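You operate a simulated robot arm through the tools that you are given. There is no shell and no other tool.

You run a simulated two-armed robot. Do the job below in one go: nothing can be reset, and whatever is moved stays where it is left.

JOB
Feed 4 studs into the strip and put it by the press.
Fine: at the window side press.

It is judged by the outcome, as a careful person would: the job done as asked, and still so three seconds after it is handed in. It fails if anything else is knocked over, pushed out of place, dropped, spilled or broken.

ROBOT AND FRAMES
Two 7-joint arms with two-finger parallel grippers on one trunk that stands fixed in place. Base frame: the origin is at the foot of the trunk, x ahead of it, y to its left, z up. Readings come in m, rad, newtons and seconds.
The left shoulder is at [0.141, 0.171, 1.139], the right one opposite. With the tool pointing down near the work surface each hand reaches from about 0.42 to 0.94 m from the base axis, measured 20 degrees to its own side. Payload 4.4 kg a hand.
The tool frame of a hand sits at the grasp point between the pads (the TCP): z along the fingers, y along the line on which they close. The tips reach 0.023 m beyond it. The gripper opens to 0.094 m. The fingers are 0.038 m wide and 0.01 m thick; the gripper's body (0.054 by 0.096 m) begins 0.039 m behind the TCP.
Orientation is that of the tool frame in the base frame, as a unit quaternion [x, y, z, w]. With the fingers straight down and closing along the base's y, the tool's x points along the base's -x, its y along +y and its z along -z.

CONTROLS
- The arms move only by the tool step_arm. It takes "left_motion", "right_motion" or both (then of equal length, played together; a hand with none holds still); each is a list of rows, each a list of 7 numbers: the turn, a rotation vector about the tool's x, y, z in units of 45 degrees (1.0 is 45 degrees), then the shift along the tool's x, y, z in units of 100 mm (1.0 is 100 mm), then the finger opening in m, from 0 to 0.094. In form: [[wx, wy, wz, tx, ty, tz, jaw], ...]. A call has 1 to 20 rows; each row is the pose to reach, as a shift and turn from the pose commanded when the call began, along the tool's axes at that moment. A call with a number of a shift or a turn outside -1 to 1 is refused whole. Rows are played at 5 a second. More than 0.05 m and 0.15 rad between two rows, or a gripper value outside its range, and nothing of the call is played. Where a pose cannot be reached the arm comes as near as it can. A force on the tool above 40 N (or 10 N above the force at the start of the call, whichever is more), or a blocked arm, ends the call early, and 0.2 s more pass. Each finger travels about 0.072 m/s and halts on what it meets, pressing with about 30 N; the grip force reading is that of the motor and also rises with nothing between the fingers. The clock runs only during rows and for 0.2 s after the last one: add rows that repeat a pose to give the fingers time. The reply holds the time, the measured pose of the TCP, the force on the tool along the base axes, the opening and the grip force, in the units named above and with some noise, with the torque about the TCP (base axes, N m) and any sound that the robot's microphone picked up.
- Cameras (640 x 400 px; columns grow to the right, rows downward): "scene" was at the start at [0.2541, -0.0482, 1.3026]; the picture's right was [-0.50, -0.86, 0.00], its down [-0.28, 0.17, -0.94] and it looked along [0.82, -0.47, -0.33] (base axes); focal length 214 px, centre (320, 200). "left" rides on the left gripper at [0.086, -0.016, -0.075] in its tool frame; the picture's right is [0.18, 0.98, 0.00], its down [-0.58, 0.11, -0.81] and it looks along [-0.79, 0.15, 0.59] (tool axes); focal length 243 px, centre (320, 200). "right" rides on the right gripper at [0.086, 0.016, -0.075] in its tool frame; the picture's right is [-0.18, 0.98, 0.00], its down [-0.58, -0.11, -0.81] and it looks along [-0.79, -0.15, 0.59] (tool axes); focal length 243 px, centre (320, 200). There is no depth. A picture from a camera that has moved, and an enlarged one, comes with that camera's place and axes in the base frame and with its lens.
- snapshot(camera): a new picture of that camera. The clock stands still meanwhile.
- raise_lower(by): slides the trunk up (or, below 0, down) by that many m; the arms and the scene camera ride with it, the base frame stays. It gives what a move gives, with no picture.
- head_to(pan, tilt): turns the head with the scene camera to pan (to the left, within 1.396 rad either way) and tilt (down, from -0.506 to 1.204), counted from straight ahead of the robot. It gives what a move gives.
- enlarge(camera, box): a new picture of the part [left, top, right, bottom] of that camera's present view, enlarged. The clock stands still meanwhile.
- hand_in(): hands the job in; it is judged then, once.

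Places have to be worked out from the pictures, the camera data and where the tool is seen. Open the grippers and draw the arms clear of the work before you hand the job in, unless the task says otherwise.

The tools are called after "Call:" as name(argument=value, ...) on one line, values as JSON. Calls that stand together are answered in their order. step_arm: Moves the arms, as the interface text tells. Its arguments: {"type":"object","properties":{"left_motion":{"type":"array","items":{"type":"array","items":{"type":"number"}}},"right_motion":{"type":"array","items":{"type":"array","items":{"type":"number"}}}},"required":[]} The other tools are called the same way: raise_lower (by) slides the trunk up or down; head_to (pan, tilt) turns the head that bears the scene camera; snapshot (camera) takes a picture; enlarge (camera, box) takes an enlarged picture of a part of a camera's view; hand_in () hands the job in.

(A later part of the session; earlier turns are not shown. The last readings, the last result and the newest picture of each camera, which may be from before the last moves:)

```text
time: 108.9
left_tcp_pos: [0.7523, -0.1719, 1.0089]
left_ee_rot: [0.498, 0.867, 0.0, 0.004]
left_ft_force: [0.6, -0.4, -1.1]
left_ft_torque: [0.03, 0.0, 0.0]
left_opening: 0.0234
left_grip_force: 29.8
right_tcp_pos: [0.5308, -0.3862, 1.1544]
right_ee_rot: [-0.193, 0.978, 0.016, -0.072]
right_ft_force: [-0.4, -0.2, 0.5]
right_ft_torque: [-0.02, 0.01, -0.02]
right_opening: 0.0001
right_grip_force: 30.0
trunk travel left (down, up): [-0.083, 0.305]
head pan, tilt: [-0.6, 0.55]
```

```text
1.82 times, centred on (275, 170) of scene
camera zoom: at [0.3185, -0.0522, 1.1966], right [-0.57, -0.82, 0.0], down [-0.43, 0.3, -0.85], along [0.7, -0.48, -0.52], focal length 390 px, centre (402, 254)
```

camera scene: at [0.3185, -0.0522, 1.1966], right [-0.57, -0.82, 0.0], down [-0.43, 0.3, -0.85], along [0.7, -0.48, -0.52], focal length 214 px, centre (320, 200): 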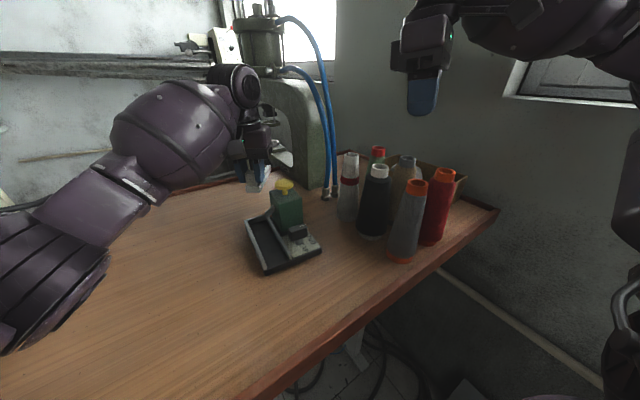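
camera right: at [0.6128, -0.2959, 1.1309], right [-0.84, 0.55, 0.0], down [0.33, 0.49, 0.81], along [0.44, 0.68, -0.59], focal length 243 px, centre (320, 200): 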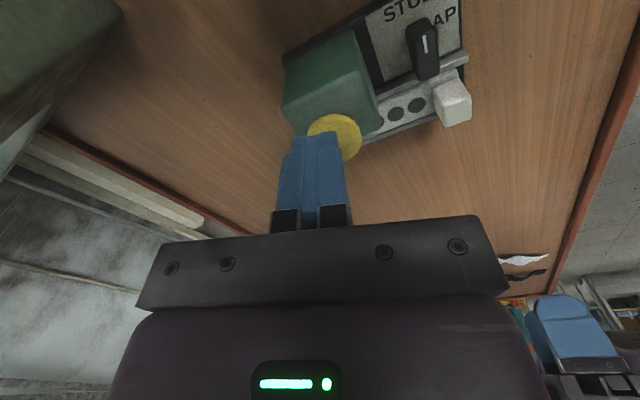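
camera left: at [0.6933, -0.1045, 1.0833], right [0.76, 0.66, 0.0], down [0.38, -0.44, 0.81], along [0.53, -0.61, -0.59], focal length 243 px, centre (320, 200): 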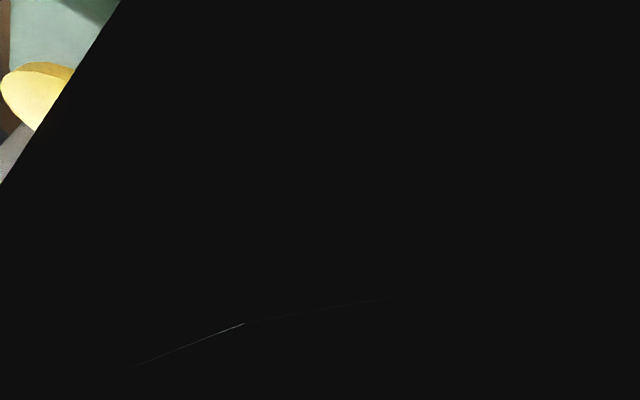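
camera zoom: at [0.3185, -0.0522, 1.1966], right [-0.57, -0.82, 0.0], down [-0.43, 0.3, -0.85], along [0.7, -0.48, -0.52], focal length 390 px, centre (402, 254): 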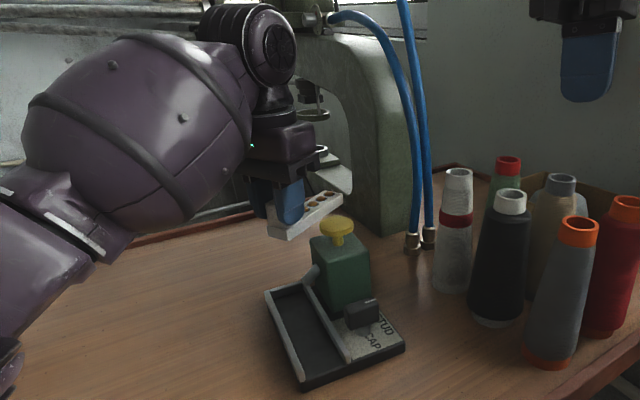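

The camera is tucked against the forearm at this yaw, but the pose is stable and the scene view shows the strip level with its studs. Its tip is at about (0.808, -0.267), roughly 5 cm from the press. I check the studs and then start lowering.

Call:
enlarge(camera="scene", box=[250, 145, 310, 195])

Call:
step_arm(left_motion=[[0, 0, 0, -0.03, 0, 0.08, 0.015], [0, 0, 0, -0.06, 0.01, 0.16, 0.015], [0, 0, 0, -0.09, 0.015, 0.24, 0.015], [0, 0, 0, -0.127, 0.019, 0.32, 0.015], [0, 0, 0, -0.127, 0.019, 0.4, 0.015], [0, 0, 0, -0.127, 0.019, 0.4, 0.015]])

Call:
enlarge(camera="scene", box=[230, 110, 350, 230])

```text
8.00 times, centred on (280, 170) of scene
camera zoom: at [0.3185, -0.0522, 1.1966], right [-0.57, -0.82, 0.0], down [-0.43, 0.3, -0.85], along [0.7, -0.48, -0.52], focal length 1716 px, centre (640, 440)
```

zoom: 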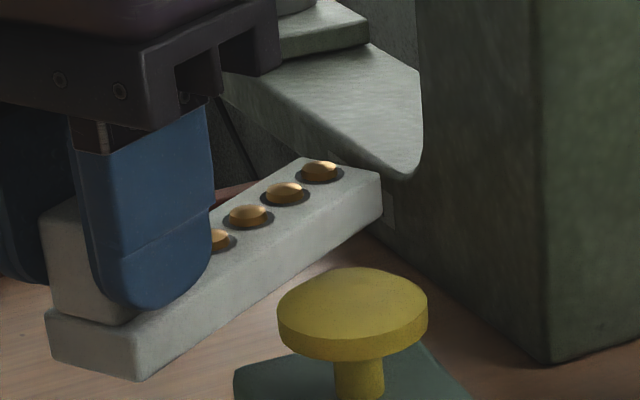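

```text
time: 110.3
left_tcp_pos: [0.7595, -0.1809, 0.9676]
left_ee_rot: [0.498, 0.867, 0.0, 0.004]
left_ft_force: [0.4, -0.1, -0.4]
left_ft_torque: [0.01, 0.0, 0.02]
left_opening: 0.0234
left_grip_force: 29.7
right_tcp_pos: [0.5309, -0.3856, 1.1555]
right_ee_rot: [-0.192, 0.979, 0.015, -0.072]
right_ft_force: [0.3, 0.0, 0.1]
right_ft_torque: [-0.01, 0.03, -0.02]
right_opening: 0.0
right_grip_force: 30.0
trunk travel left (down, up): [-0.083, 0.305]
head pan, tilt: [-0.6, 0.55]
```

```text
3.33 times, centred on (290, 170) of scene
camera zoom: at [0.3183, -0.0521, 1.1967], right [-0.57, -0.82, 0.0], down [-0.43, 0.3, -0.85], along [0.7, -0.48, -0.52], focal length 715 px, centre (420, 300)
```

zoom: 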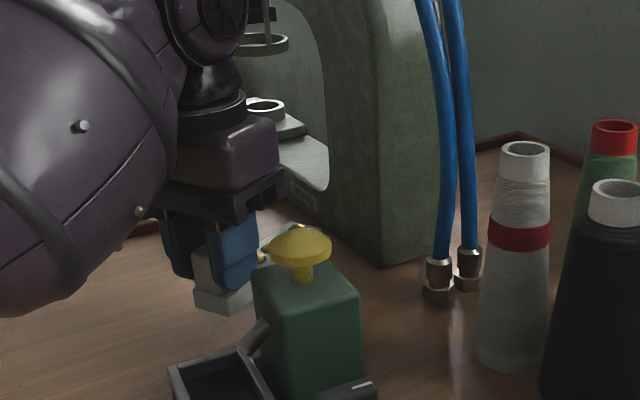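

All four studs are in. The stud end will be about 4 cm from the press foot, which is good. I lower onto the table in fine steps.

Call:
step_arm(left_motion=[[0, 0, 0, 0, 0, 0.06, 0.015], [0, 0, 0, 0, 0, 0.12, 0.015], [0, 0, 0, 0, 0, 0.16, 0.015], [0, 0, 0, 0, 0, 0.19, 0.015], [0, 0, 0, 0, 0, 0.205, 0.015], [0, 0, 0, 0, 0, 0.205, 0.015]])

Call:
enlarge(camera="scene", box=[230, 110, 350, 230])

```text
time: 111.7
left_tcp_pos: [0.7606, -0.1809, 0.9484]
left_ee_rot: [0.497, 0.868, 0.0, 0.005]
left_ft_force: [0.1, -0.1, 0.2]
left_ft_torque: [0.02, 0.01, 0.02]
left_opening: 0.0234
left_grip_force: 29.4
right_tcp_pos: [0.5299, -0.3866, 1.1551]
right_ee_rot: [-0.192, 0.979, 0.016, -0.073]
right_ft_force: [-0.7, 0.8, 0.3]
right_ft_torque: [0.0, 0.02, 0.0]
right_opening: 0.0001
right_grip_force: 29.8
trunk travel left (down, up): [-0.083, 0.305]
head pan, tilt: [-0.6, 0.55]
```

```text
3.33 times, centred on (290, 170) of scene
camera zoom: at [0.3185, -0.0522, 1.1966], right [-0.57, -0.82, 0.0], down [-0.43, 0.3, -0.85], along [0.7, -0.48, -0.52], focal length 715 px, centre (420, 300)
```

zoom: 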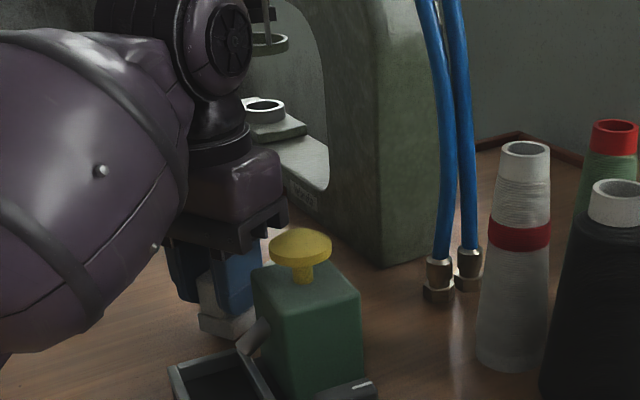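

No contact yet. I lower another 3 mm in 1 mm steps until there's a light upward force.

Call:
step_arm(left_motion=[[0, 0, 0, 0, 0, 0.01, 0.015], [0, 0, 0, 0, 0, 0.02, 0.015], [0, 0, 0, 0, 0, 0.025, 0.015], [0, 0, 0, 0, 0, 0.025, 0.015]])

```text
time: 112.7
left_tcp_pos: [0.7609, -0.1807, 0.9462]
left_ee_rot: [0.497, 0.868, 0.001, 0.005]
left_ft_force: [-0.6, -0.6, -1.3]
left_ft_torque: [-0.03, 0.02, -0.01]
left_opening: 0.0237
left_grip_force: 30.2
right_tcp_pos: [0.5306, -0.3859, 1.1562]
right_ee_rot: [-0.192, 0.979, 0.016, -0.072]
right_ft_force: [0.5, -0.2, 0.2]
right_ft_torque: [0.03, -0.02, -0.01]
right_opening: 0.0
right_grip_force: 30.1
trunk travel left (down, up): [-0.083, 0.305]
head pan, tilt: [-0.6, 0.55]
```

Still free. Another 3 mm in 1 mm steps.

Call:
step_arm(left_motion=[[0, 0, 0, 0, 0, 0.01, 0.015], [0, 0, 0, 0, 0, 0.02, 0.015], [0, 0, 0, 0, 0, 0.02, 0.015]])

```text
time: 113.5
left_tcp_pos: [0.7636, -0.1786, 0.9501]
left_ee_rot: [0.496, 0.868, 0.003, 0.009]
left_ft_force: [0.4, 0.0, -1.0]
left_ft_torque: [-0.01, 0.02, 0.03]
left_opening: 0.0233
left_grip_force: 30.3
right_tcp_pos: [0.5298, -0.3839, 1.158]
right_ee_rot: [-0.192, 0.979, 0.015, -0.07]
right_ft_force: [-0.5, 0.0, 0.0]
right_ft_torque: [0.0, 0.02, -0.02]
right_opening: 0.0
right_grip_force: 30.1
trunk travel left (down, up): [-0.083, 0.305]
head pan, tilt: [-0.6, 0.55]
```

The hand rose instead, with no tool force, so some part of the left arm further up may be touching something. I look around before doing anything else.

Call:
snapshot(camera="scene")

Call:
head_to(pan=0.1, tilt=0.8)

Call:
snapshot(camera="scene")

Call:
snapshot(camera="right")

```text
taken
camera scene: at [0.3188, -0.0499, 1.1979], right [-0.57, -0.82, 0.0], down [-0.43, 0.29, -0.85], along [0.7, -0.48, -0.52], focal length 214 px, centre (320, 200)
```

scene: 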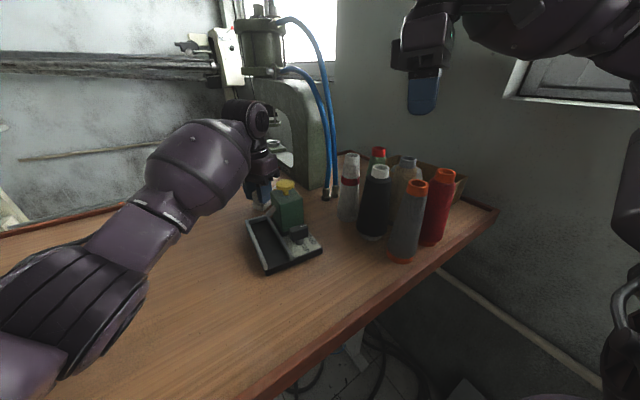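

```text
time: 114.5
left_tcp_pos: [0.7635, -0.1779, 0.953]
left_ee_rot: [0.496, 0.868, 0.003, 0.01]
left_ft_force: [-0.9, 0.4, -1.2]
left_ft_torque: [0.04, 0.02, 0.01]
left_opening: 0.0233
left_grip_force: 29.7
right_tcp_pos: [0.5302, -0.3844, 1.1588]
right_ee_rot: [-0.193, 0.978, 0.015, -0.072]
right_ft_force: [-1.0, 0.5, 0.1]
right_ft_torque: [0.01, 0.04, -0.01]
right_opening: 0.0
right_grip_force: 30.1
trunk travel left (down, up): [-0.083, 0.305]
head pan, tilt: [0.099, 0.799]
```

```text
taken
camera scene: at [0.3245, 0.0086, 1.1759], right [0.1, -1.0, 0.0], down [-0.71, -0.07, -0.7], along [0.69, 0.07, -0.72], focal length 214 px, centre (320, 200)
```

scene: 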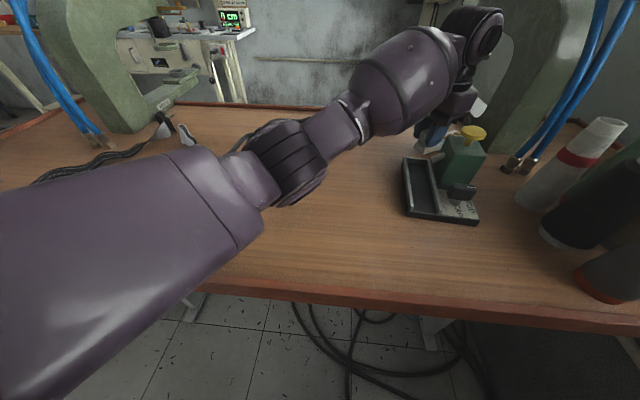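

```text
taken
camera right: at [0.4556, -0.4021, 1.2426], right [-0.2, 0.98, 0.03], down [0.69, 0.12, 0.71], along [0.7, 0.16, -0.7], focal length 243 px, centre (320, 200)
```

right: 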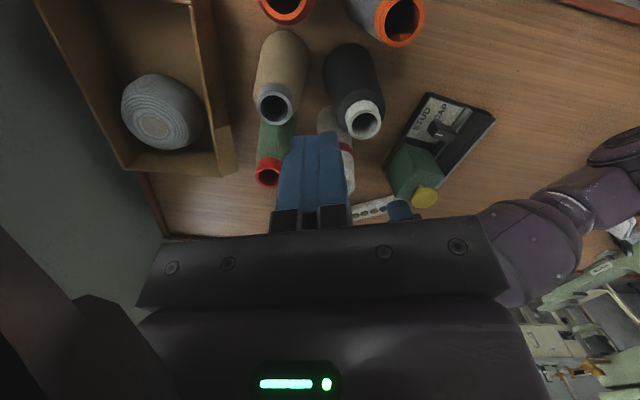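

The left elbow is low and likely touching the bench top, which explains the blocking. I raise the trunk by 35 mm to lift the elbow; the hand rides up with it.

Call:
raise_lower(by=0.035)

Call:
snapshot(camera="scene")

Call:
snapshot(camera="right")

```text
time: 115.3
left_tcp_pos: [0.7696, -0.17, 0.9607]
left_ee_rot: [0.489, 0.872, 0.004, -0.008]
left_ft_force: [0.6, -0.3, -1.2]
left_ft_torque: [0.04, 0.05, 0.01]
left_opening: 0.0234
left_grip_force: 30.3
right_tcp_pos: [0.5336, -0.3876, 1.1847]
right_ee_rot: [-0.193, 0.978, 0.018, -0.075]
right_ft_force: [0.2, -1.2, -0.7]
right_ft_torque: [0.04, 0.08, -0.02]
right_opening: 0.0
right_grip_force: 30.1
trunk travel left (down, up): [-0.118, 0.27]
head pan, tilt: [0.099, 0.799]
```

```text
taken
camera scene: at [0.294, 0.0051, 1.217], right [0.1, -1.0, 0.0], down [-0.72, -0.07, -0.7], along [0.69, 0.07, -0.72], focal length 214 px, centre (320, 200)
```

scene: 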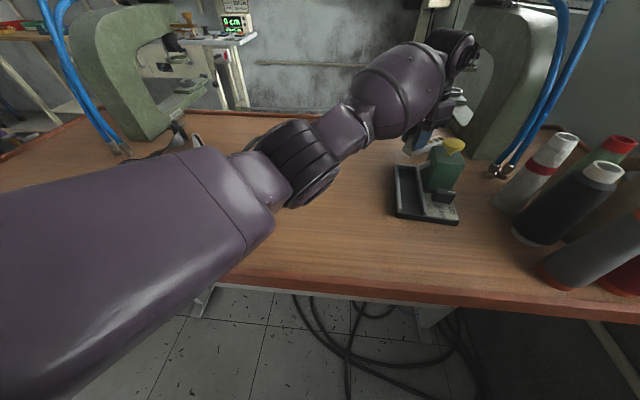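

```text
taken
camera right: at [0.4611, -0.4062, 1.2707], right [-0.2, 0.98, 0.04], down [0.7, 0.11, 0.71], along [0.69, 0.17, -0.71], focal length 243 px, centre (320, 200)
```

right: 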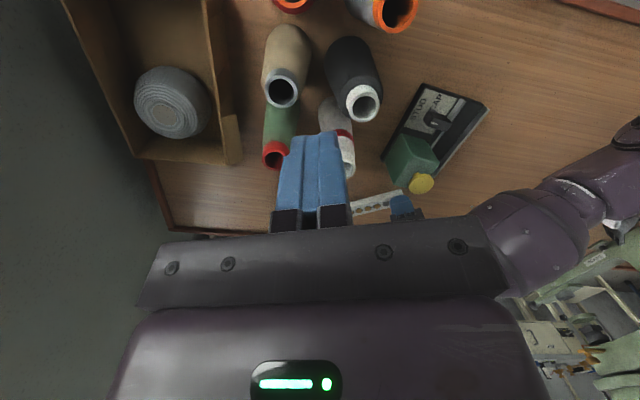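

The hand isn't quite where commanded. I hold still a moment to see whether it settles.

Call:
step_arm(left_motion=[[0, 0, 0, 0, 0, 0, 0.015], [0, 0, 0, 0, 0, 0, 0.015], [0, 0, 0, 0, 0, 0, 0.015]])

Call:
head_to(pan=0.35, tilt=0.95)

Call:
snapshot(camera="scene")

```text
time: 116.1
left_tcp_pos: [0.7677, -0.1687, 0.9687]
left_ee_rot: [0.489, 0.872, 0.003, -0.003]
left_ft_force: [0.2, -0.3, 0.0]
left_ft_torque: [0.04, 0.0, 0.03]
left_opening: 0.0236
left_grip_force: 30.0
right_tcp_pos: [0.5295, -0.3861, 1.1896]
right_ee_rot: [-0.193, 0.978, 0.017, -0.072]
right_ft_force: [-1.0, 0.4, 0.9]
right_ft_torque: [-0.03, -0.01, 0.01]
right_opening: 0.0002
right_grip_force: 29.7
trunk travel left (down, up): [-0.118, 0.27]
head pan, tilt: [0.099, 0.799]
```

```text
time: 116.9
left_tcp_pos: [0.7692, -0.166, 0.9712]
left_ee_rot: [0.488, 0.873, 0.002, -0.001]
left_ft_force: [-0.6, -0.8, -0.3]
left_ft_torque: [0.0, 0.02, 0.0]
left_opening: 0.0233
left_grip_force: 29.8
right_tcp_pos: [0.5295, -0.3857, 1.19]
right_ee_rot: [-0.192, 0.979, 0.016, -0.072]
right_ft_force: [0.6, 0.1, -0.6]
right_ft_torque: [-0.01, 0.0, 0.02]
right_opening: 0.0
right_grip_force: 29.8
trunk travel left (down, up): [-0.118, 0.27]
head pan, tilt: [0.351, 0.949]
```

```text
taken
camera scene: at [0.2781, 0.0235, 1.2078], right [0.34, -0.94, 0.0], down [-0.76, -0.28, -0.58], along [0.55, 0.2, -0.81], focal length 214 px, centre (320, 200)
```

scene: 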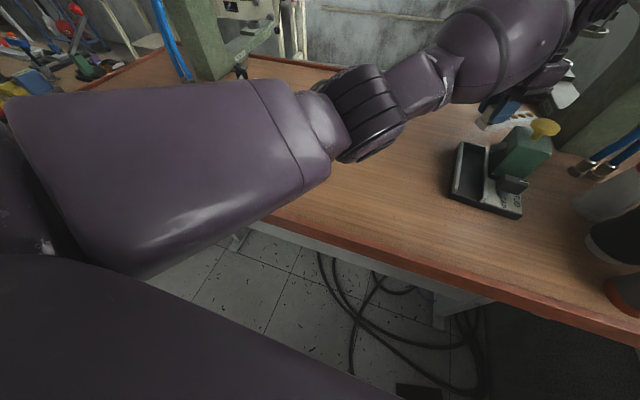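

It's creeping as though the elbow drags on the bench. I raise the trunk 20 mm more to free the elbow, keeping the arm within reach.

Call:
raise_lower(by=0.022)

Call:
step_arm(left_motion=[[0, 0, 0, 0, 0, 0, 0.015], [0, 0, 0, 0, 0, 0, 0.015], [0, 0, 0, 0, 0, 0, 0.015]])

Call:
snapshot(camera="scene")

```text
time: 117.6
left_tcp_pos: [0.7662, -0.1448, 0.9403]
left_ee_rot: [0.475, 0.879, -0.011, -0.038]
left_ft_force: [1.0, -3.0, 17.7]
left_ft_torque: [0.22, -0.08, -0.01]
left_opening: 0.024
left_grip_force: 29.7
right_tcp_pos: [0.5293, -0.3871, 1.2131]
right_ee_rot: [-0.193, 0.979, 0.015, -0.071]
right_ft_force: [-0.3, -0.6, 0.6]
right_ft_torque: [0.0, 0.02, 0.01]
right_opening: 0.0
right_grip_force: 29.9
trunk travel left (down, up): [-0.14, 0.248]
head pan, tilt: [0.351, 0.949]
```

```text
time: 118.6
left_tcp_pos: [0.7703, -0.1398, 0.9411]
left_ee_rot: [0.469, 0.882, -0.012, -0.038]
left_ft_force: [1.4, -2.9, 11.8]
left_ft_torque: [0.12, -0.08, -0.06]
left_opening: 0.0232
left_grip_force: 29.9
right_tcp_pos: [0.5273, -0.386, 1.2124]
right_ee_rot: [-0.193, 0.979, 0.016, -0.071]
right_ft_force: [0.0, -0.2, 0.0]
right_ft_torque: [-0.02, -0.01, -0.01]
right_opening: 0.0
right_grip_force: 30.3
trunk travel left (down, up): [-0.14, 0.248]
head pan, tilt: [0.351, 0.949]
stopped in row 3 (left hand): the arm was blocked; the commanded pose is now the measured one
```

```text
taken
camera scene: at [0.2541, 0.0239, 1.235], right [0.34, -0.94, 0.0], down [-0.76, -0.28, -0.58], along [0.55, 0.2, -0.81], focal length 214 px, centre (320, 200)
```

scene: 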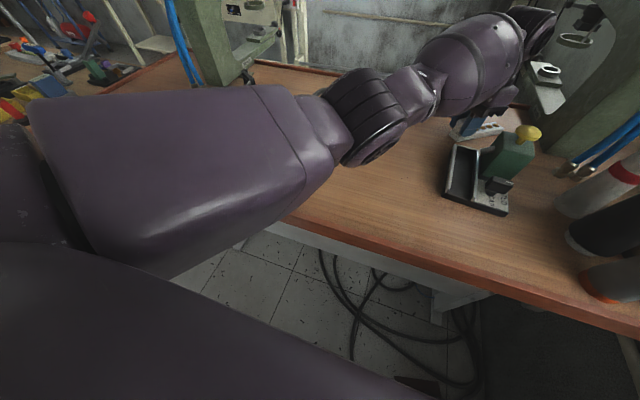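

The hand sagged and the strip's nose touched the bench lightly, so this stretched posture isn't controllable. I lift and pull back toward the robot, leveling as I go.

Call:
step_arm(left_motion=[[-0.02, -0.02, 0, 0, 0, -0.1, 0.015], [-0.04, -0.04, 0, 0.05, -0.08, -0.25, 0.015], [-0.06, -0.06, 0, 0.13, -0.2, -0.4, 0.015], [-0.072, -0.071, 0, 0.23, -0.35, -0.5, 0.015], [-0.072, -0.071, 0, 0.335, -0.5, -0.55, 0.015], [-0.072, -0.071, 0, 0.335, -0.5, -0.55, 0.015]])

Call:
snapshot(camera="scene")

Call:
snapshot(camera="right")

```text
time: 120.0
left_tcp_pos: [0.7122, -0.1461, 1.0007]
left_ee_rot: [0.473, 0.881, -0.001, 0.0]
left_ft_force: [0.3, 0.1, -0.3]
left_ft_torque: [0.02, 0.0, -0.01]
left_opening: 0.0235
left_grip_force: 30.5
right_tcp_pos: [0.5306, -0.3864, 1.2126]
right_ee_rot: [-0.192, 0.979, 0.015, -0.073]
right_ft_force: [0.0, 1.0, 0.0]
right_ft_torque: [0.0, -0.01, 0.0]
right_opening: 0.0
right_grip_force: 30.0
trunk travel left (down, up): [-0.14, 0.248]
head pan, tilt: [0.351, 0.949]
```

```text
taken
camera scene: at [0.2554, 0.0237, 1.2345], right [0.34, -0.94, 0.0], down [-0.76, -0.28, -0.58], along [0.55, 0.2, -0.81], focal length 214 px, centre (320, 200)
```

scene: 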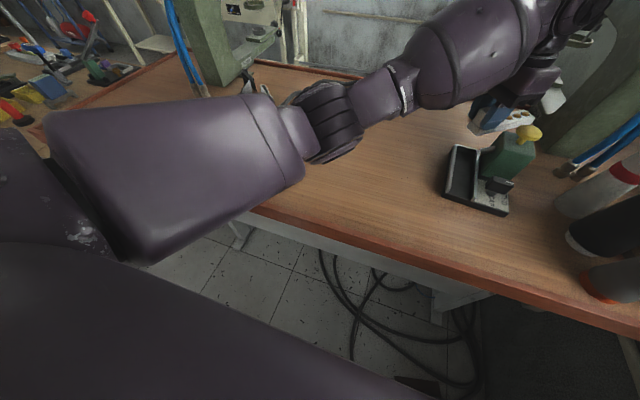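

```text
taken
camera right: at [0.4562, -0.4041, 1.2976], right [-0.2, 0.98, 0.03], down [0.69, 0.12, 0.71], along [0.69, 0.16, -0.7], focal length 243 px, centre (320, 200)
```

right: 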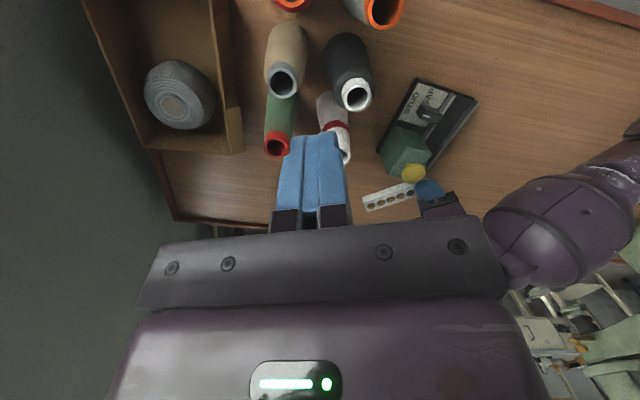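

Level and stable again, with all the studs visible from the right camera. I'll set it down a little nearer, block at about (0.745, -0.17), so the tip is ~5 cm from the press. Moving there in small steps.

Call:
step_arm(left_motion=[[0, 0, 0, -0.06, 0.02, 0.05, 0.015], [0, 0, 0, -0.13, 0.05, 0.1, 0.015], [0, 0, 0, -0.2, 0.08, 0.15, 0.015], [0, 0, 0, -0.27, 0.1, 0.2, 0.015], [0, 0, 0, -0.34, 0.13, 0.25, 0.015], [0, 0, 0, -0.382, 0.143, 0.3, 0.015], [0, 0, 0, -0.382, 0.143, 0.36, 0.015], [0, 0, 0, -0.382, 0.143, 0.36, 0.015]])

Call:
head_to(pan=-0.6, tilt=0.6)

Call:
enlarge(camera="scene", box=[200, 100, 360, 240])

Call:
enlarge(camera="right", box=[320, 60, 520, 230])

```text
time: 121.8
left_tcp_pos: [0.7452, -0.1701, 0.9656]
left_ee_rot: [0.473, 0.881, -0.002, 0.0]
left_ft_force: [0.7, -0.1, -1.0]
left_ft_torque: [0.03, 0.02, -0.03]
left_opening: 0.0233
left_grip_force: 30.4
right_tcp_pos: [0.5309, -0.3869, 1.2124]
right_ee_rot: [-0.192, 0.979, 0.016, -0.072]
right_ft_force: [0.0, 0.0, -0.2]
right_ft_torque: [-0.04, 0.02, 0.01]
right_opening: 0.0
right_grip_force: 30.4
trunk travel left (down, up): [-0.14, 0.248]
head pan, tilt: [0.351, 0.949]
```

```text
time: 123.0
left_tcp_pos: [0.7451, -0.1686, 0.9651]
left_ee_rot: [0.473, 0.881, -0.002, 0.001]
left_ft_force: [0.0, -0.8, -1.1]
left_ft_torque: [0.03, 0.0, 0.0]
left_opening: 0.0234
left_grip_force: 30.0
right_tcp_pos: [0.5304, -0.3866, 1.2125]
right_ee_rot: [-0.193, 0.978, 0.016, -0.073]
right_ft_force: [-0.5, 0.4, 0.2]
right_ft_torque: [-0.01, -0.01, 0.02]
right_opening: 0.0
right_grip_force: 29.7
trunk travel left (down, up): [-0.14, 0.248]
head pan, tilt: [-0.6, 0.6]
```

```text
2.86 times, centred on (280, 170) of scene
camera zoom: at [0.2599, -0.0513, 1.2629], right [-0.56, -0.83, 0.0], down [-0.47, 0.32, -0.82], along [0.68, -0.47, -0.57], focal length 613 px, centre (434, 286)
```

zoom: 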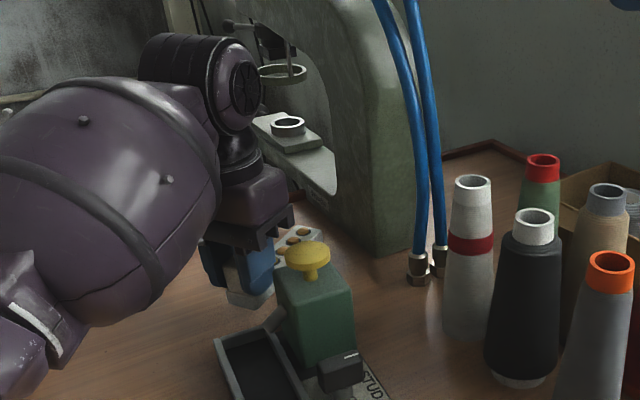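

```text
2.35 times, centred on (420, 145) of right
camera zoom: at [0.456, -0.4043, 1.2977], right [-0.2, 0.98, 0.03], down [0.69, 0.12, 0.71], along [0.69, 0.17, -0.7], focal length 571 px, centre (85, 329)
```

zoom: 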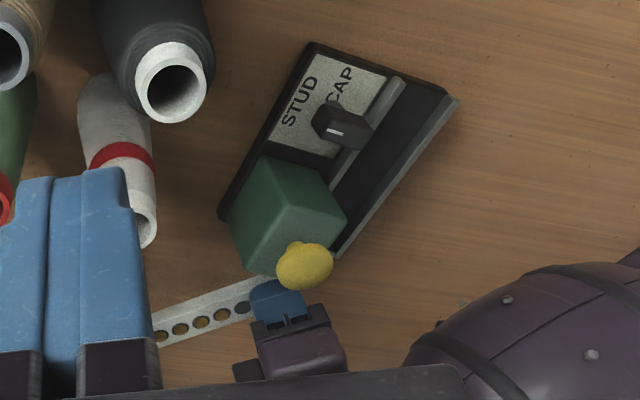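

Tracking is exact here and the four studs are visible. I lower slowly to the bench.

Call:
step_arm(left_motion=[[0, 0, 0, 0, 0, 0.05, 0.015], [0, 0, 0, 0, 0, 0.1, 0.015], [0, 0, 0, 0, 0, 0.14, 0.015], [0, 0, 0, 0, 0, 0.17, 0.015], [0, 0, 0, 0, 0, 0.185, 0.015], [0, 0, 0, 0, 0, 0.185, 0.015]])

Call:
step_arm(left_motion=[[0, 0, 0, 0, 0, 0.01, 0.015], [0, 0, 0, 0, 0, 0.02, 0.015], [0, 0, 0, 0, 0, 0.02, 0.015]])

```text
time: 124.4
left_tcp_pos: [0.7446, -0.1696, 0.9463]
left_ee_rot: [0.473, 0.881, -0.003, 0.0]
left_ft_force: [-0.2, -0.5, -0.3]
left_ft_torque: [0.0, 0.02, 0.01]
left_opening: 0.0237
left_grip_force: 30.1
right_tcp_pos: [0.53, -0.3864, 1.2125]
right_ee_rot: [-0.192, 0.979, 0.016, -0.072]
right_ft_force: [-0.3, 0.0, 0.1]
right_ft_torque: [-0.03, 0.0, -0.01]
right_opening: 0.0001
right_grip_force: 30.4
trunk travel left (down, up): [-0.14, 0.248]
head pan, tilt: [-0.6, 0.6]
```

```text
time: 125.2
left_tcp_pos: [0.7455, -0.1703, 0.9457]
left_ee_rot: [0.473, 0.881, -0.001, 0.001]
left_ft_force: [4.2, -0.6, 7.4]
left_ft_torque: [-0.05, 0.56, 0.03]
left_opening: 0.0233
left_grip_force: 30.2
right_tcp_pos: [0.5297, -0.3853, 1.2126]
right_ee_rot: [-0.192, 0.979, 0.016, -0.072]
right_ft_force: [0.6, -0.4, 1.0]
right_ft_torque: [-0.01, -0.01, 0.0]
right_opening: 0.0
right_grip_force: 29.8
trunk travel left (down, up): [-0.14, 0.248]
head pan, tilt: [-0.6, 0.6]
```

Light contact (7 N): the strip is on the bench. I open gently and rise straight up.

Call:
step_arm(left_motion=[[0, 0, 0, 0, 0, 0, 0.02], [0, 0, 0, 0, 0, 0, 0.026], [0, 0, 0, 0, 0, 0, 0.032], [0, 0, 0, 0, 0, 0, 0.038], [0, 0, 0, 0, 0, 0, 0.038]])

Call:
enlarge(camera="right", box=[320, 60, 520, 230])

Call:
enlarge(camera="scene", box=[230, 130, 330, 230])

```text
time: 126.4
left_tcp_pos: [0.7454, -0.1693, 0.9454]
left_ee_rot: [0.472, 0.881, -0.001, 0.0]
left_ft_force: [8.9, -2.0, 15.1]
left_ft_torque: [-0.08, 1.15, 0.22]
left_opening: 0.0379
left_grip_force: 0.0
right_tcp_pos: [0.5297, -0.3857, 1.2134]
right_ee_rot: [-0.192, 0.979, 0.017, -0.071]
right_ft_force: [0.1, 0.1, 0.2]
right_ft_torque: [0.0, -0.02, -0.03]
right_opening: 0.0
right_grip_force: 30.0
trunk travel left (down, up): [-0.14, 0.248]
head pan, tilt: [-0.6, 0.6]
```

```text
2.35 times, centred on (420, 145) of right
camera zoom: at [0.4553, -0.4042, 1.2982], right [-0.2, 0.98, 0.03], down [0.69, 0.12, 0.71], along [0.69, 0.16, -0.7], focal length 571 px, centre (85, 329)
```

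zoom: 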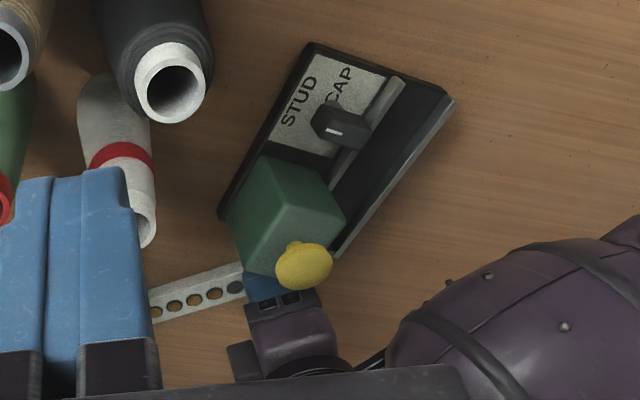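

```text
4.00 times, centred on (280, 180) of scene
camera zoom: at [0.2593, -0.0512, 1.2633], right [-0.57, -0.82, 0.0], down [-0.47, 0.32, -0.83], along [0.68, -0.47, -0.56], focal length 858 px, centre (480, 280)
```

zoom: 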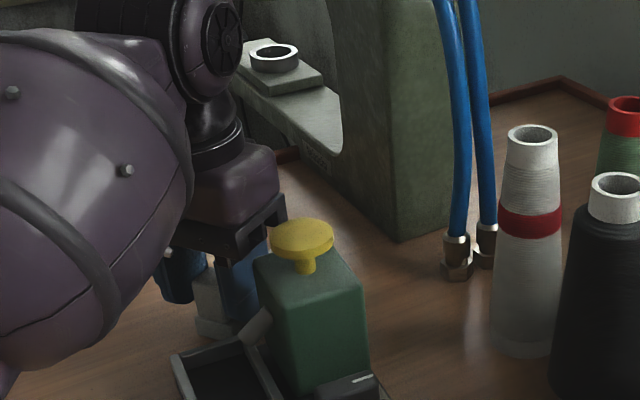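

Those forces suggest the hand's body is touching the dispenser's far top edge. I lift straight up right away.

Call:
step_arm(left_motion=[[0, 0, 0, 0, 0, -0.05, 0.038], [0, 0, 0, 0, 0, -0.15, 0.038], [0, 0, 0, 0, 0, -0.35, 0.038], [0, 0, 0, 0, 0, -0.6, 0.038], [0, 0, 0, 0, 0, -0.9, 0.038], [0, 0, 0, 0, 0, -0.9, 0.038]])

Call:
enlarge(camera="right", box=[320, 60, 520, 230])

Call:
enlarge(camera="scene", box=[200, 120, 360, 260])

```text
time: 127.8
left_tcp_pos: [0.7488, -0.162, 1.0271]
left_ee_rot: [0.468, 0.883, 0.0, -0.005]
left_ft_force: [-0.5, -0.1, 0.4]
left_ft_torque: [-0.02, 0.05, 0.02]
left_opening: 0.0378
left_grip_force: 0.1
right_tcp_pos: [0.5287, -0.3867, 1.2115]
right_ee_rot: [-0.193, 0.978, 0.015, -0.072]
right_ft_force: [0.2, -0.9, 0.0]
right_ft_torque: [0.0, 0.0, -0.03]
right_opening: 0.0
right_grip_force: 30.7
trunk travel left (down, up): [-0.14, 0.248]
head pan, tilt: [-0.6, 0.6]
```

```text
2.35 times, centred on (420, 145) of right
camera zoom: at [0.4562, -0.4045, 1.2974], right [-0.2, 0.98, 0.03], down [0.69, 0.12, 0.71], along [0.69, 0.17, -0.7], focal length 571 px, centre (85, 329)
```

zoom: 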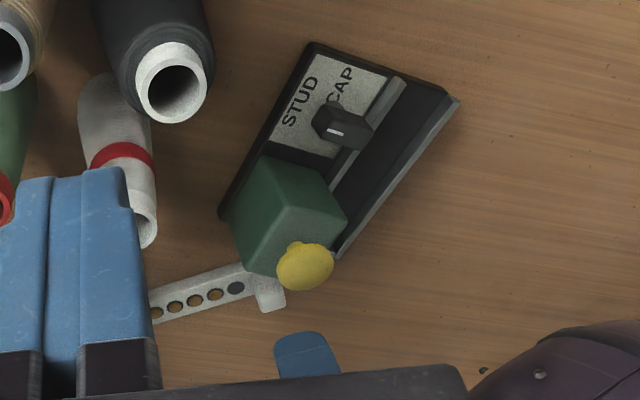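

```text
2.86 times, centred on (280, 190) of scene
camera zoom: at [0.26, -0.0515, 1.2628], right [-0.57, -0.82, 0.0], down [-0.47, 0.32, -0.82], along [0.68, -0.47, -0.57], focal length 613 px, centre (434, 229)
```

zoom: 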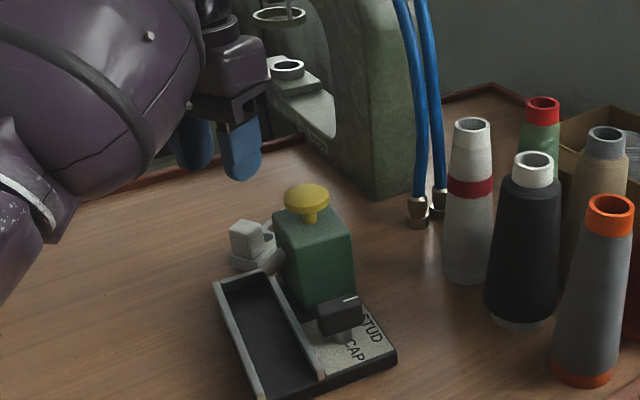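

The tray hasn't shifted and the strip lies beyond the dispenser with its studs in. I withdraw the left hand up and to the left, then inspect.

Call:
step_arm(left_motion=[[0, 0, -0.05, 0.1, 0, -0.2, 0.038], [0, 0, -0.1, 0.3, 0, -0.4, 0.038], [0, 0, -0.2, 0.6, 0, -0.5, 0.038], [0, 0, -0.3, 0.9, 0, -0.5, 0.038], [0, 0, -0.4, 1.0, -0.2, -0.5, 0.038], [0, 0, -0.5, 1.0, -0.5, -0.5, 0.038], [0, 0, -0.6, 1.0, -0.6, -0.5, 0.038]])

Call:
snapshot(camera="scene")

Call:
snapshot(camera="left")

Call:
enlarge(camera="right", box=[320, 100, 520, 260])

```text
time: 129.4
left_tcp_pos: [0.6407, -0.1189, 1.0855]
left_ee_rot: [0.253, 0.968, -0.001, -0.001]
left_ft_force: [-0.3, -0.2, 0.4]
left_ft_torque: [0.02, 0.03, -0.02]
left_opening: 0.0381
left_grip_force: 0.0
right_tcp_pos: [0.5306, -0.3856, 1.2121]
right_ee_rot: [-0.192, 0.978, 0.016, -0.073]
right_ft_force: [0.4, -0.8, 0.5]
right_ft_torque: [0.0, 0.01, 0.0]
right_opening: 0.0002
right_grip_force: 29.8
trunk travel left (down, up): [-0.14, 0.248]
head pan, tilt: [-0.6, 0.6]
```

```text
taken
camera scene: at [0.2599, -0.0512, 1.263], right [-0.57, -0.82, 0.0], down [-0.47, 0.32, -0.83], along [0.68, -0.47, -0.56], focal length 214 px, centre (320, 200)
```

scene: 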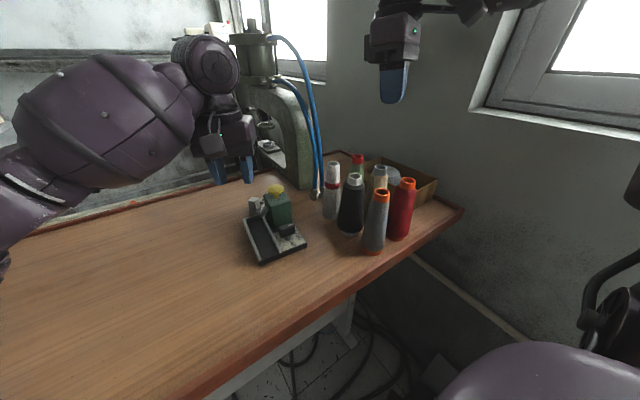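

```text
taken
camera left: at [0.5559, -0.0905, 1.1605], right [0.32, 0.95, 0.0], down [0.56, -0.19, 0.81], along [0.76, -0.26, -0.59], focal length 243 px, centre (320, 200)
```

left: 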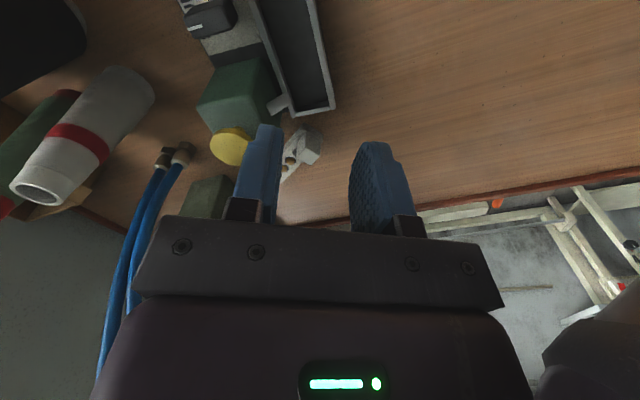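

```text
2.50 times, centred on (420, 180) of right
camera zoom: at [0.456, -0.4042, 1.2977], right [-0.2, 0.98, 0.03], down [0.69, 0.12, 0.71], along [0.69, 0.17, -0.7], focal length 606 px, centre (70, 250)
```

zoom: 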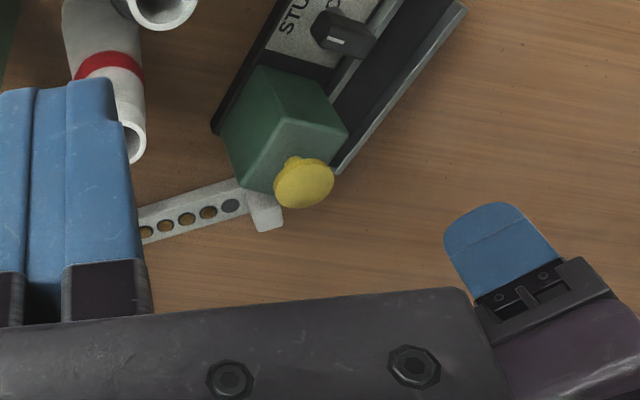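

I enlarge the left view to see exactly where the strip lies.

Call:
enlarge(camera="left", box=[180, 60, 380, 240])

Call:
enlarge(camera="scene", box=[230, 150, 330, 270])

```text
2.22 times, centred on (280, 150) of left
camera zoom: at [0.5559, -0.0905, 1.1605], right [0.32, 0.95, 0.0], down [0.56, -0.19, 0.81], along [0.76, -0.26, -0.59], focal length 539 px, centre (409, 311)
```

zoom: 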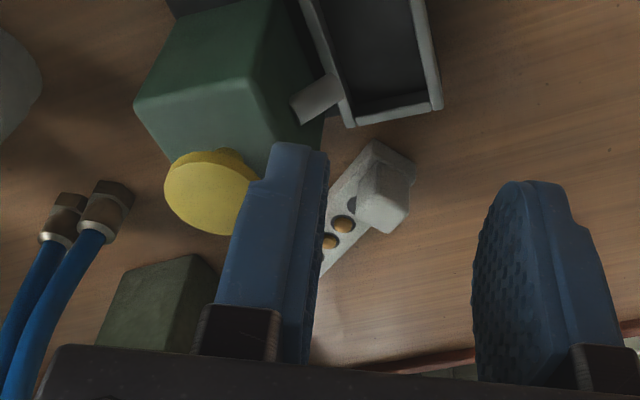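

```text
3.33 times, centred on (280, 210) of scene
camera zoom: at [0.2599, -0.0512, 1.263], right [-0.57, -0.82, 0.0], down [-0.47, 0.32, -0.83], along [0.68, -0.47, -0.56], focal length 715 px, centre (453, 167)
```

zoom: 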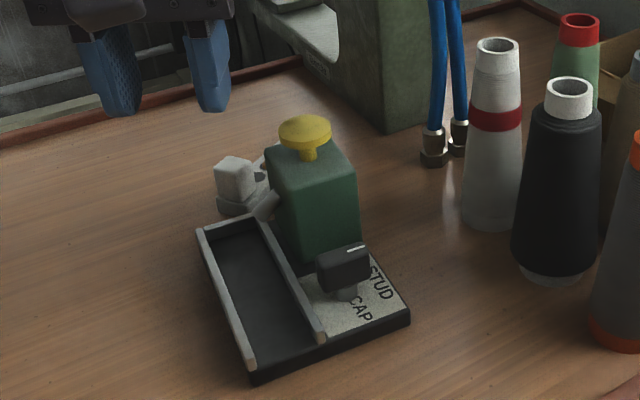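

The strip lies flat, its tip about 5 cm from the press, but it sits closer to the dispenser than I'd like. I'll regrip it with the hand leaned forward about 15° (which gains reach) and slide it closer. First I go back above the block.

Call:
step_arm(left_motion=[[0, 0, 0.1, -0.15, 0.01, 0, 0.038], [0, 0, 0.2, -0.3, 0.02, 0, 0.038], [0, 0, 0.3, -0.5, 0.04, 0, 0.038], [0, 0, 0.4, -0.7, 0.05, 0, 0.038], [0, 0, 0.5, -0.85, 0.06, 0, 0.038], [0, 0, 0.6, -0.95, 0.07, 0, 0.038], [0, 0, 0.6, -0.95, 0.07, 0, 0.038]])

Call:
step_arm(left_motion=[[0, -0.11, 0, 0, 0, 0.1, 0.038], [0, -0.22, 0, 0, 0, 0.2, 0.038], [0, -0.333, 0, 0, 0, 0.3, 0.038], [0, -0.333, 0, 0, 0, 0.3, 0.038]])

Call:
enlarge(camera="scene", box=[200, 100, 340, 240])

Call:
snapshot(camera="left")

Call:
enlarge(camera="right", box=[320, 100, 520, 260])

```text
time: 131.0
left_tcp_pos: [0.7265, -0.1598, 1.0836]
left_ee_rot: [0.473, 0.881, -0.002, -0.001]
left_ft_force: [0.4, 0.5, 0.8]
left_ft_torque: [-0.01, 0.0, -0.01]
left_opening: 0.0379
left_grip_force: 0.2
right_tcp_pos: [0.5315, -0.3856, 1.212]
right_ee_rot: [-0.193, 0.979, 0.015, -0.071]
right_ft_force: [0.2, -0.1, 1.1]
right_ft_torque: [-0.02, -0.02, -0.05]
right_opening: 0.0
right_grip_force: 29.9
trunk travel left (down, up): [-0.14, 0.248]
head pan, tilt: [-0.6, 0.6]
```

```text
time: 132.0
left_tcp_pos: [0.7268, -0.1592, 1.055]
left_ee_rot: [0.468, 0.874, -0.063, 0.116]
left_ft_force: [0.2, -0.3, 0.7]
left_ft_torque: [0.02, 0.02, -0.02]
left_opening: 0.0381
left_grip_force: 0.0
right_tcp_pos: [0.5299, -0.3854, 1.2128]
right_ee_rot: [-0.192, 0.979, 0.016, -0.072]
right_ft_force: [-0.2, -0.6, 0.6]
right_ft_torque: [0.0, 0.0, 0.0]
right_opening: 0.0
right_grip_force: 30.2
trunk travel left (down, up): [-0.14, 0.248]
head pan, tilt: [-0.6, 0.6]
```

```text
2.86 times, centred on (270, 170) of scene
camera zoom: at [0.2594, -0.0513, 1.2632], right [-0.57, -0.82, 0.0], down [-0.47, 0.32, -0.83], along [0.68, -0.47, -0.56], focal length 613 px, centre (463, 286)
```

zoom: 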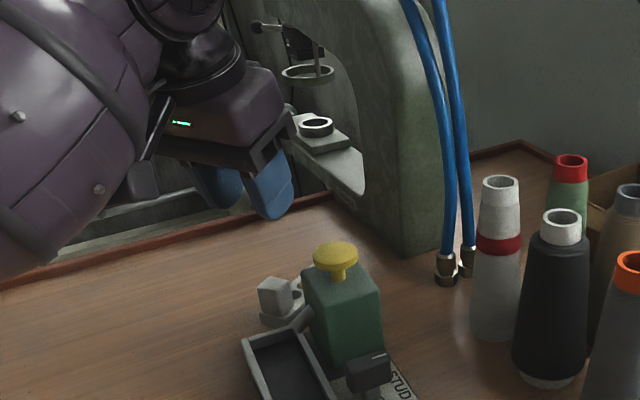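

```text
taken
camera left: at [0.6553, -0.0839, 1.1047], right [0.72, 0.69, -0.05], down [0.29, -0.23, 0.93], along [0.63, -0.68, -0.36], focal length 243 px, centre (320, 200)
```

left: 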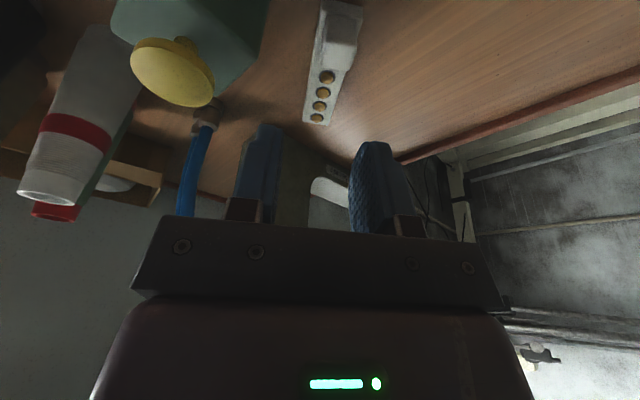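

```text
2.50 times, centred on (420, 180) of right
camera zoom: at [0.4555, -0.4043, 1.2981], right [-0.2, 0.98, 0.03], down [0.69, 0.12, 0.71], along [0.69, 0.16, -0.7], focal length 606 px, centre (70, 250)
```

zoom: 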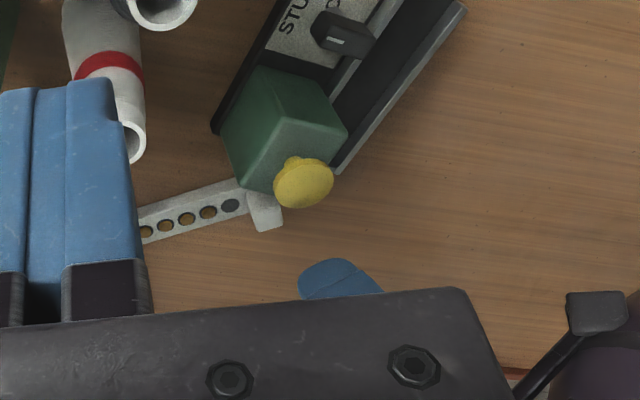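

The hand leans the right way, and the left camera shows the strip flat with all four studs. I descend over the block in two stages, staying slightly higher this time to clear the dispenser's edge.

Call:
step_arm(left_motion=[[0, 0, 0, -0.03, 0.05, 0.15, 0.038], [0, 0, 0, -0.062, 0.096, 0.327, 0.038], [0, 0, 0, -0.01, 0.096, 0.52, 0.038], [0, 0, 0, 0.04, 0.096, 0.7, 0.038], [0, 0, 0, 0.04, 0.096, 0.7, 0.038]])

Call:
snapshot(camera="left")

Call:
enlarge(camera="scene", box=[220, 120, 320, 240])

Call:
enlarge(camera="right", box=[340, 120, 480, 240])

```text
time: 133.2
left_tcp_pos: [0.7425, -0.1658, 0.9852]
left_ee_rot: [0.468, 0.874, -0.064, 0.115]
left_ft_force: [-0.1, -0.3, 0.0]
left_ft_torque: [0.0, 0.02, 0.01]
left_opening: 0.0379
left_grip_force: 0.0
right_tcp_pos: [0.5293, -0.3867, 1.2128]
right_ee_rot: [-0.193, 0.979, 0.016, -0.071]
right_ft_force: [-0.2, 0.4, -0.5]
right_ft_torque: [-0.03, 0.01, 0.0]
right_opening: 0.0
right_grip_force: 29.8
trunk travel left (down, up): [-0.14, 0.248]
head pan, tilt: [-0.6, 0.6]
```

```text
taken
camera left: at [0.6713, -0.0899, 1.0359], right [0.72, 0.69, -0.05], down [0.29, -0.23, 0.93], along [0.63, -0.68, -0.37], focal length 243 px, centre (320, 200)
```

left: 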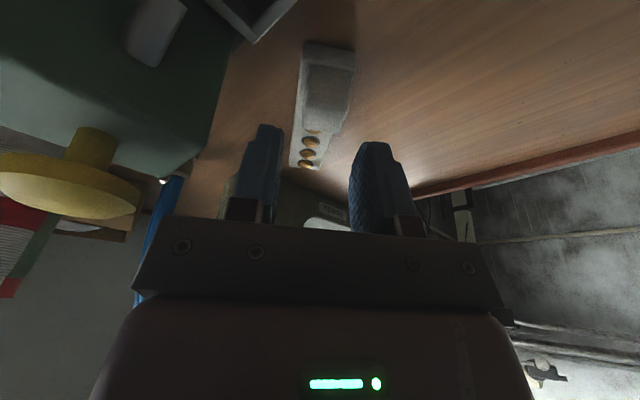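

```text
3.33 times, centred on (270, 180) of scene
camera zoom: at [0.2594, -0.0513, 1.2632], right [-0.57, -0.82, 0.0], down [-0.47, 0.32, -0.83], along [0.68, -0.47, -0.56], focal length 715 px, centre (487, 267)
```

zoom: 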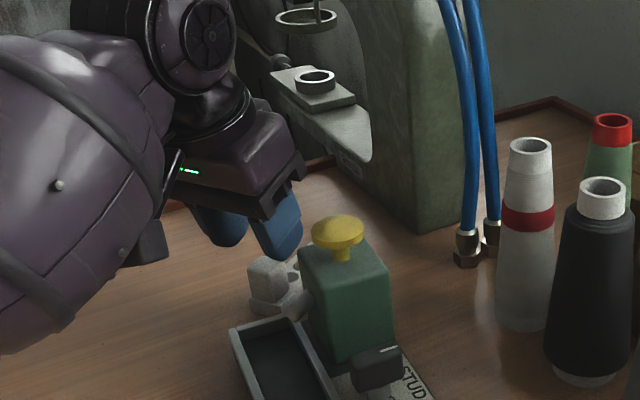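

```text
3.33 times, centred on (410, 180) of right
camera zoom: at [0.4555, -0.4043, 1.2981], right [-0.2, 0.98, 0.03], down [0.69, 0.12, 0.71], along [0.69, 0.17, -0.7], focal length 809 px, centre (20, 267)
```

zoom: 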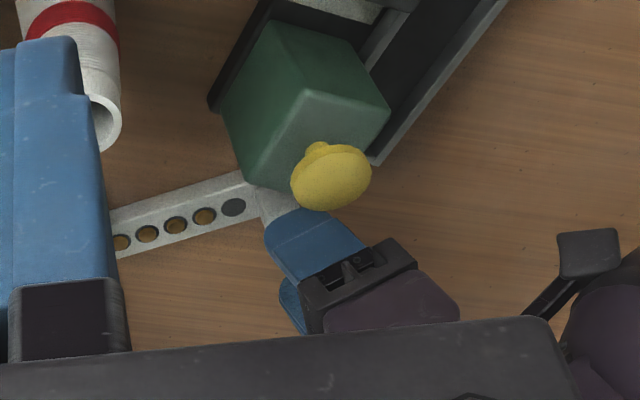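

Block is centred between the fingers. I go down the last 29 mm and close.

Call:
step_arm(left_motion=[[0, 0, 0, 0.026, 0, 0.094, 0.038], [0, 0, 0, 0.052, 0, 0.188, 0.038], [0, 0, 0, 0.077, 0, 0.282, 0.038], [0, 0, 0, 0.077, 0, 0.282, 0.038]])

Call:
step_arm(left_motion=[[0, 0, 0, 0, 0, 0, 0.03], [0, 0, 0, 0, 0, 0, 0.025], [0, 0, 0, 0, 0, 0, 0.02], [0, 0, 0, 0, 0, 0, 0.015], [0, 0, 0, 0, 0, 0, 0.015]])

```text
time: 134.2
left_tcp_pos: [0.7419, -0.1661, 0.9564]
left_ee_rot: [0.468, 0.874, -0.064, 0.115]
left_ft_force: [0.0, 0.4, 0.2]
left_ft_torque: [-0.02, -0.04, 0.02]
left_opening: 0.038
left_grip_force: 0.0
right_tcp_pos: [0.5304, -0.3866, 1.2114]
right_ee_rot: [-0.193, 0.978, 0.015, -0.071]
right_ft_force: [-0.6, -0.5, 0.1]
right_ft_torque: [0.02, 0.04, -0.02]
right_opening: 0.0001
right_grip_force: 29.8
trunk travel left (down, up): [-0.14, 0.248]
head pan, tilt: [-0.6, 0.6]
```

```text
time: 135.4
left_tcp_pos: [0.7426, -0.1669, 0.9569]
left_ee_rot: [0.469, 0.874, -0.063, 0.114]
left_ft_force: [-0.5, 0.4, -0.8]
left_ft_torque: [0.05, 0.02, -0.01]
left_opening: 0.0231
left_grip_force: 30.4
right_tcp_pos: [0.5294, -0.3869, 1.2118]
right_ee_rot: [-0.192, 0.979, 0.017, -0.072]
right_ft_force: [0.3, 0.3, -0.3]
right_ft_torque: [0.01, 0.0, 0.02]
right_opening: 0.0003
right_grip_force: 29.6
trunk travel left (down, up): [-0.14, 0.248]
head pan, tilt: [-0.6, 0.6]
```

Gripped with no side loads. I slide the strip along its own axis toward the press, 2 cm first.

Call:
step_arm(left_motion=[[0, 0, 0, -0.048, 0, 0.012, 0.015], [0, 0, 0, -0.097, 0, 0.025, 0.015], [0, 0, 0, -0.145, 0, 0.038, 0.015], [0, 0, 0, -0.193, 0, 0.051, 0.015], [0, 0, 0, -0.193, 0, 0.051, 0.015]])

Call:
snapshot(camera="left")

Call:
enlarge(camera="scene", box=[220, 120, 320, 240])

```text
time: 136.6
left_tcp_pos: [0.7538, -0.1836, 0.9567]
left_ee_rot: [0.468, 0.874, -0.063, 0.114]
left_ft_force: [0.1, -0.4, 0.2]
left_ft_torque: [0.04, 0.03, 0.0]
left_opening: 0.0233
left_grip_force: 30.1
right_tcp_pos: [0.5303, -0.3867, 1.2122]
right_ee_rot: [-0.192, 0.979, 0.016, -0.073]
right_ft_force: [-0.2, 0.1, 0.7]
right_ft_torque: [0.04, -0.01, 0.01]
right_opening: 0.0001
right_grip_force: 30.0
trunk travel left (down, up): [-0.14, 0.248]
head pan, tilt: [-0.6, 0.6]
```

```text
taken
camera left: at [0.6821, -0.1063, 1.0067], right [0.72, 0.69, -0.05], down [0.29, -0.23, 0.93], along [0.63, -0.68, -0.37], focal length 243 px, centre (320, 200)
```

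left: 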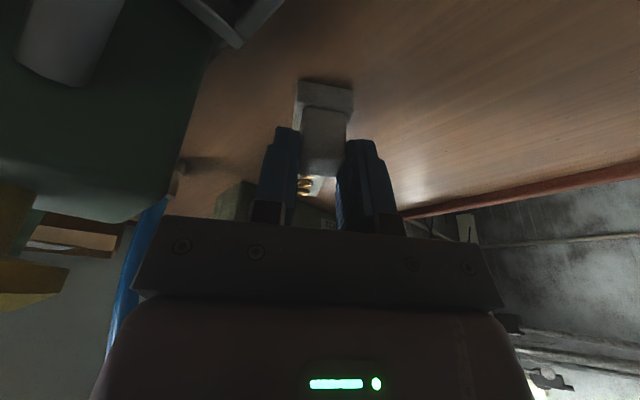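

```text
3.33 times, centred on (270, 180) of scene
camera zoom: at [0.2599, -0.0514, 1.263], right [-0.57, -0.82, 0.0], down [-0.47, 0.32, -0.83], along [0.68, -0.47, -0.56], focal length 715 px, centre (487, 267)
```

zoom: 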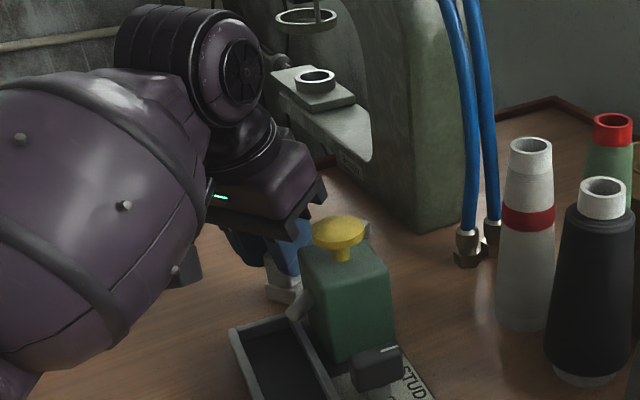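

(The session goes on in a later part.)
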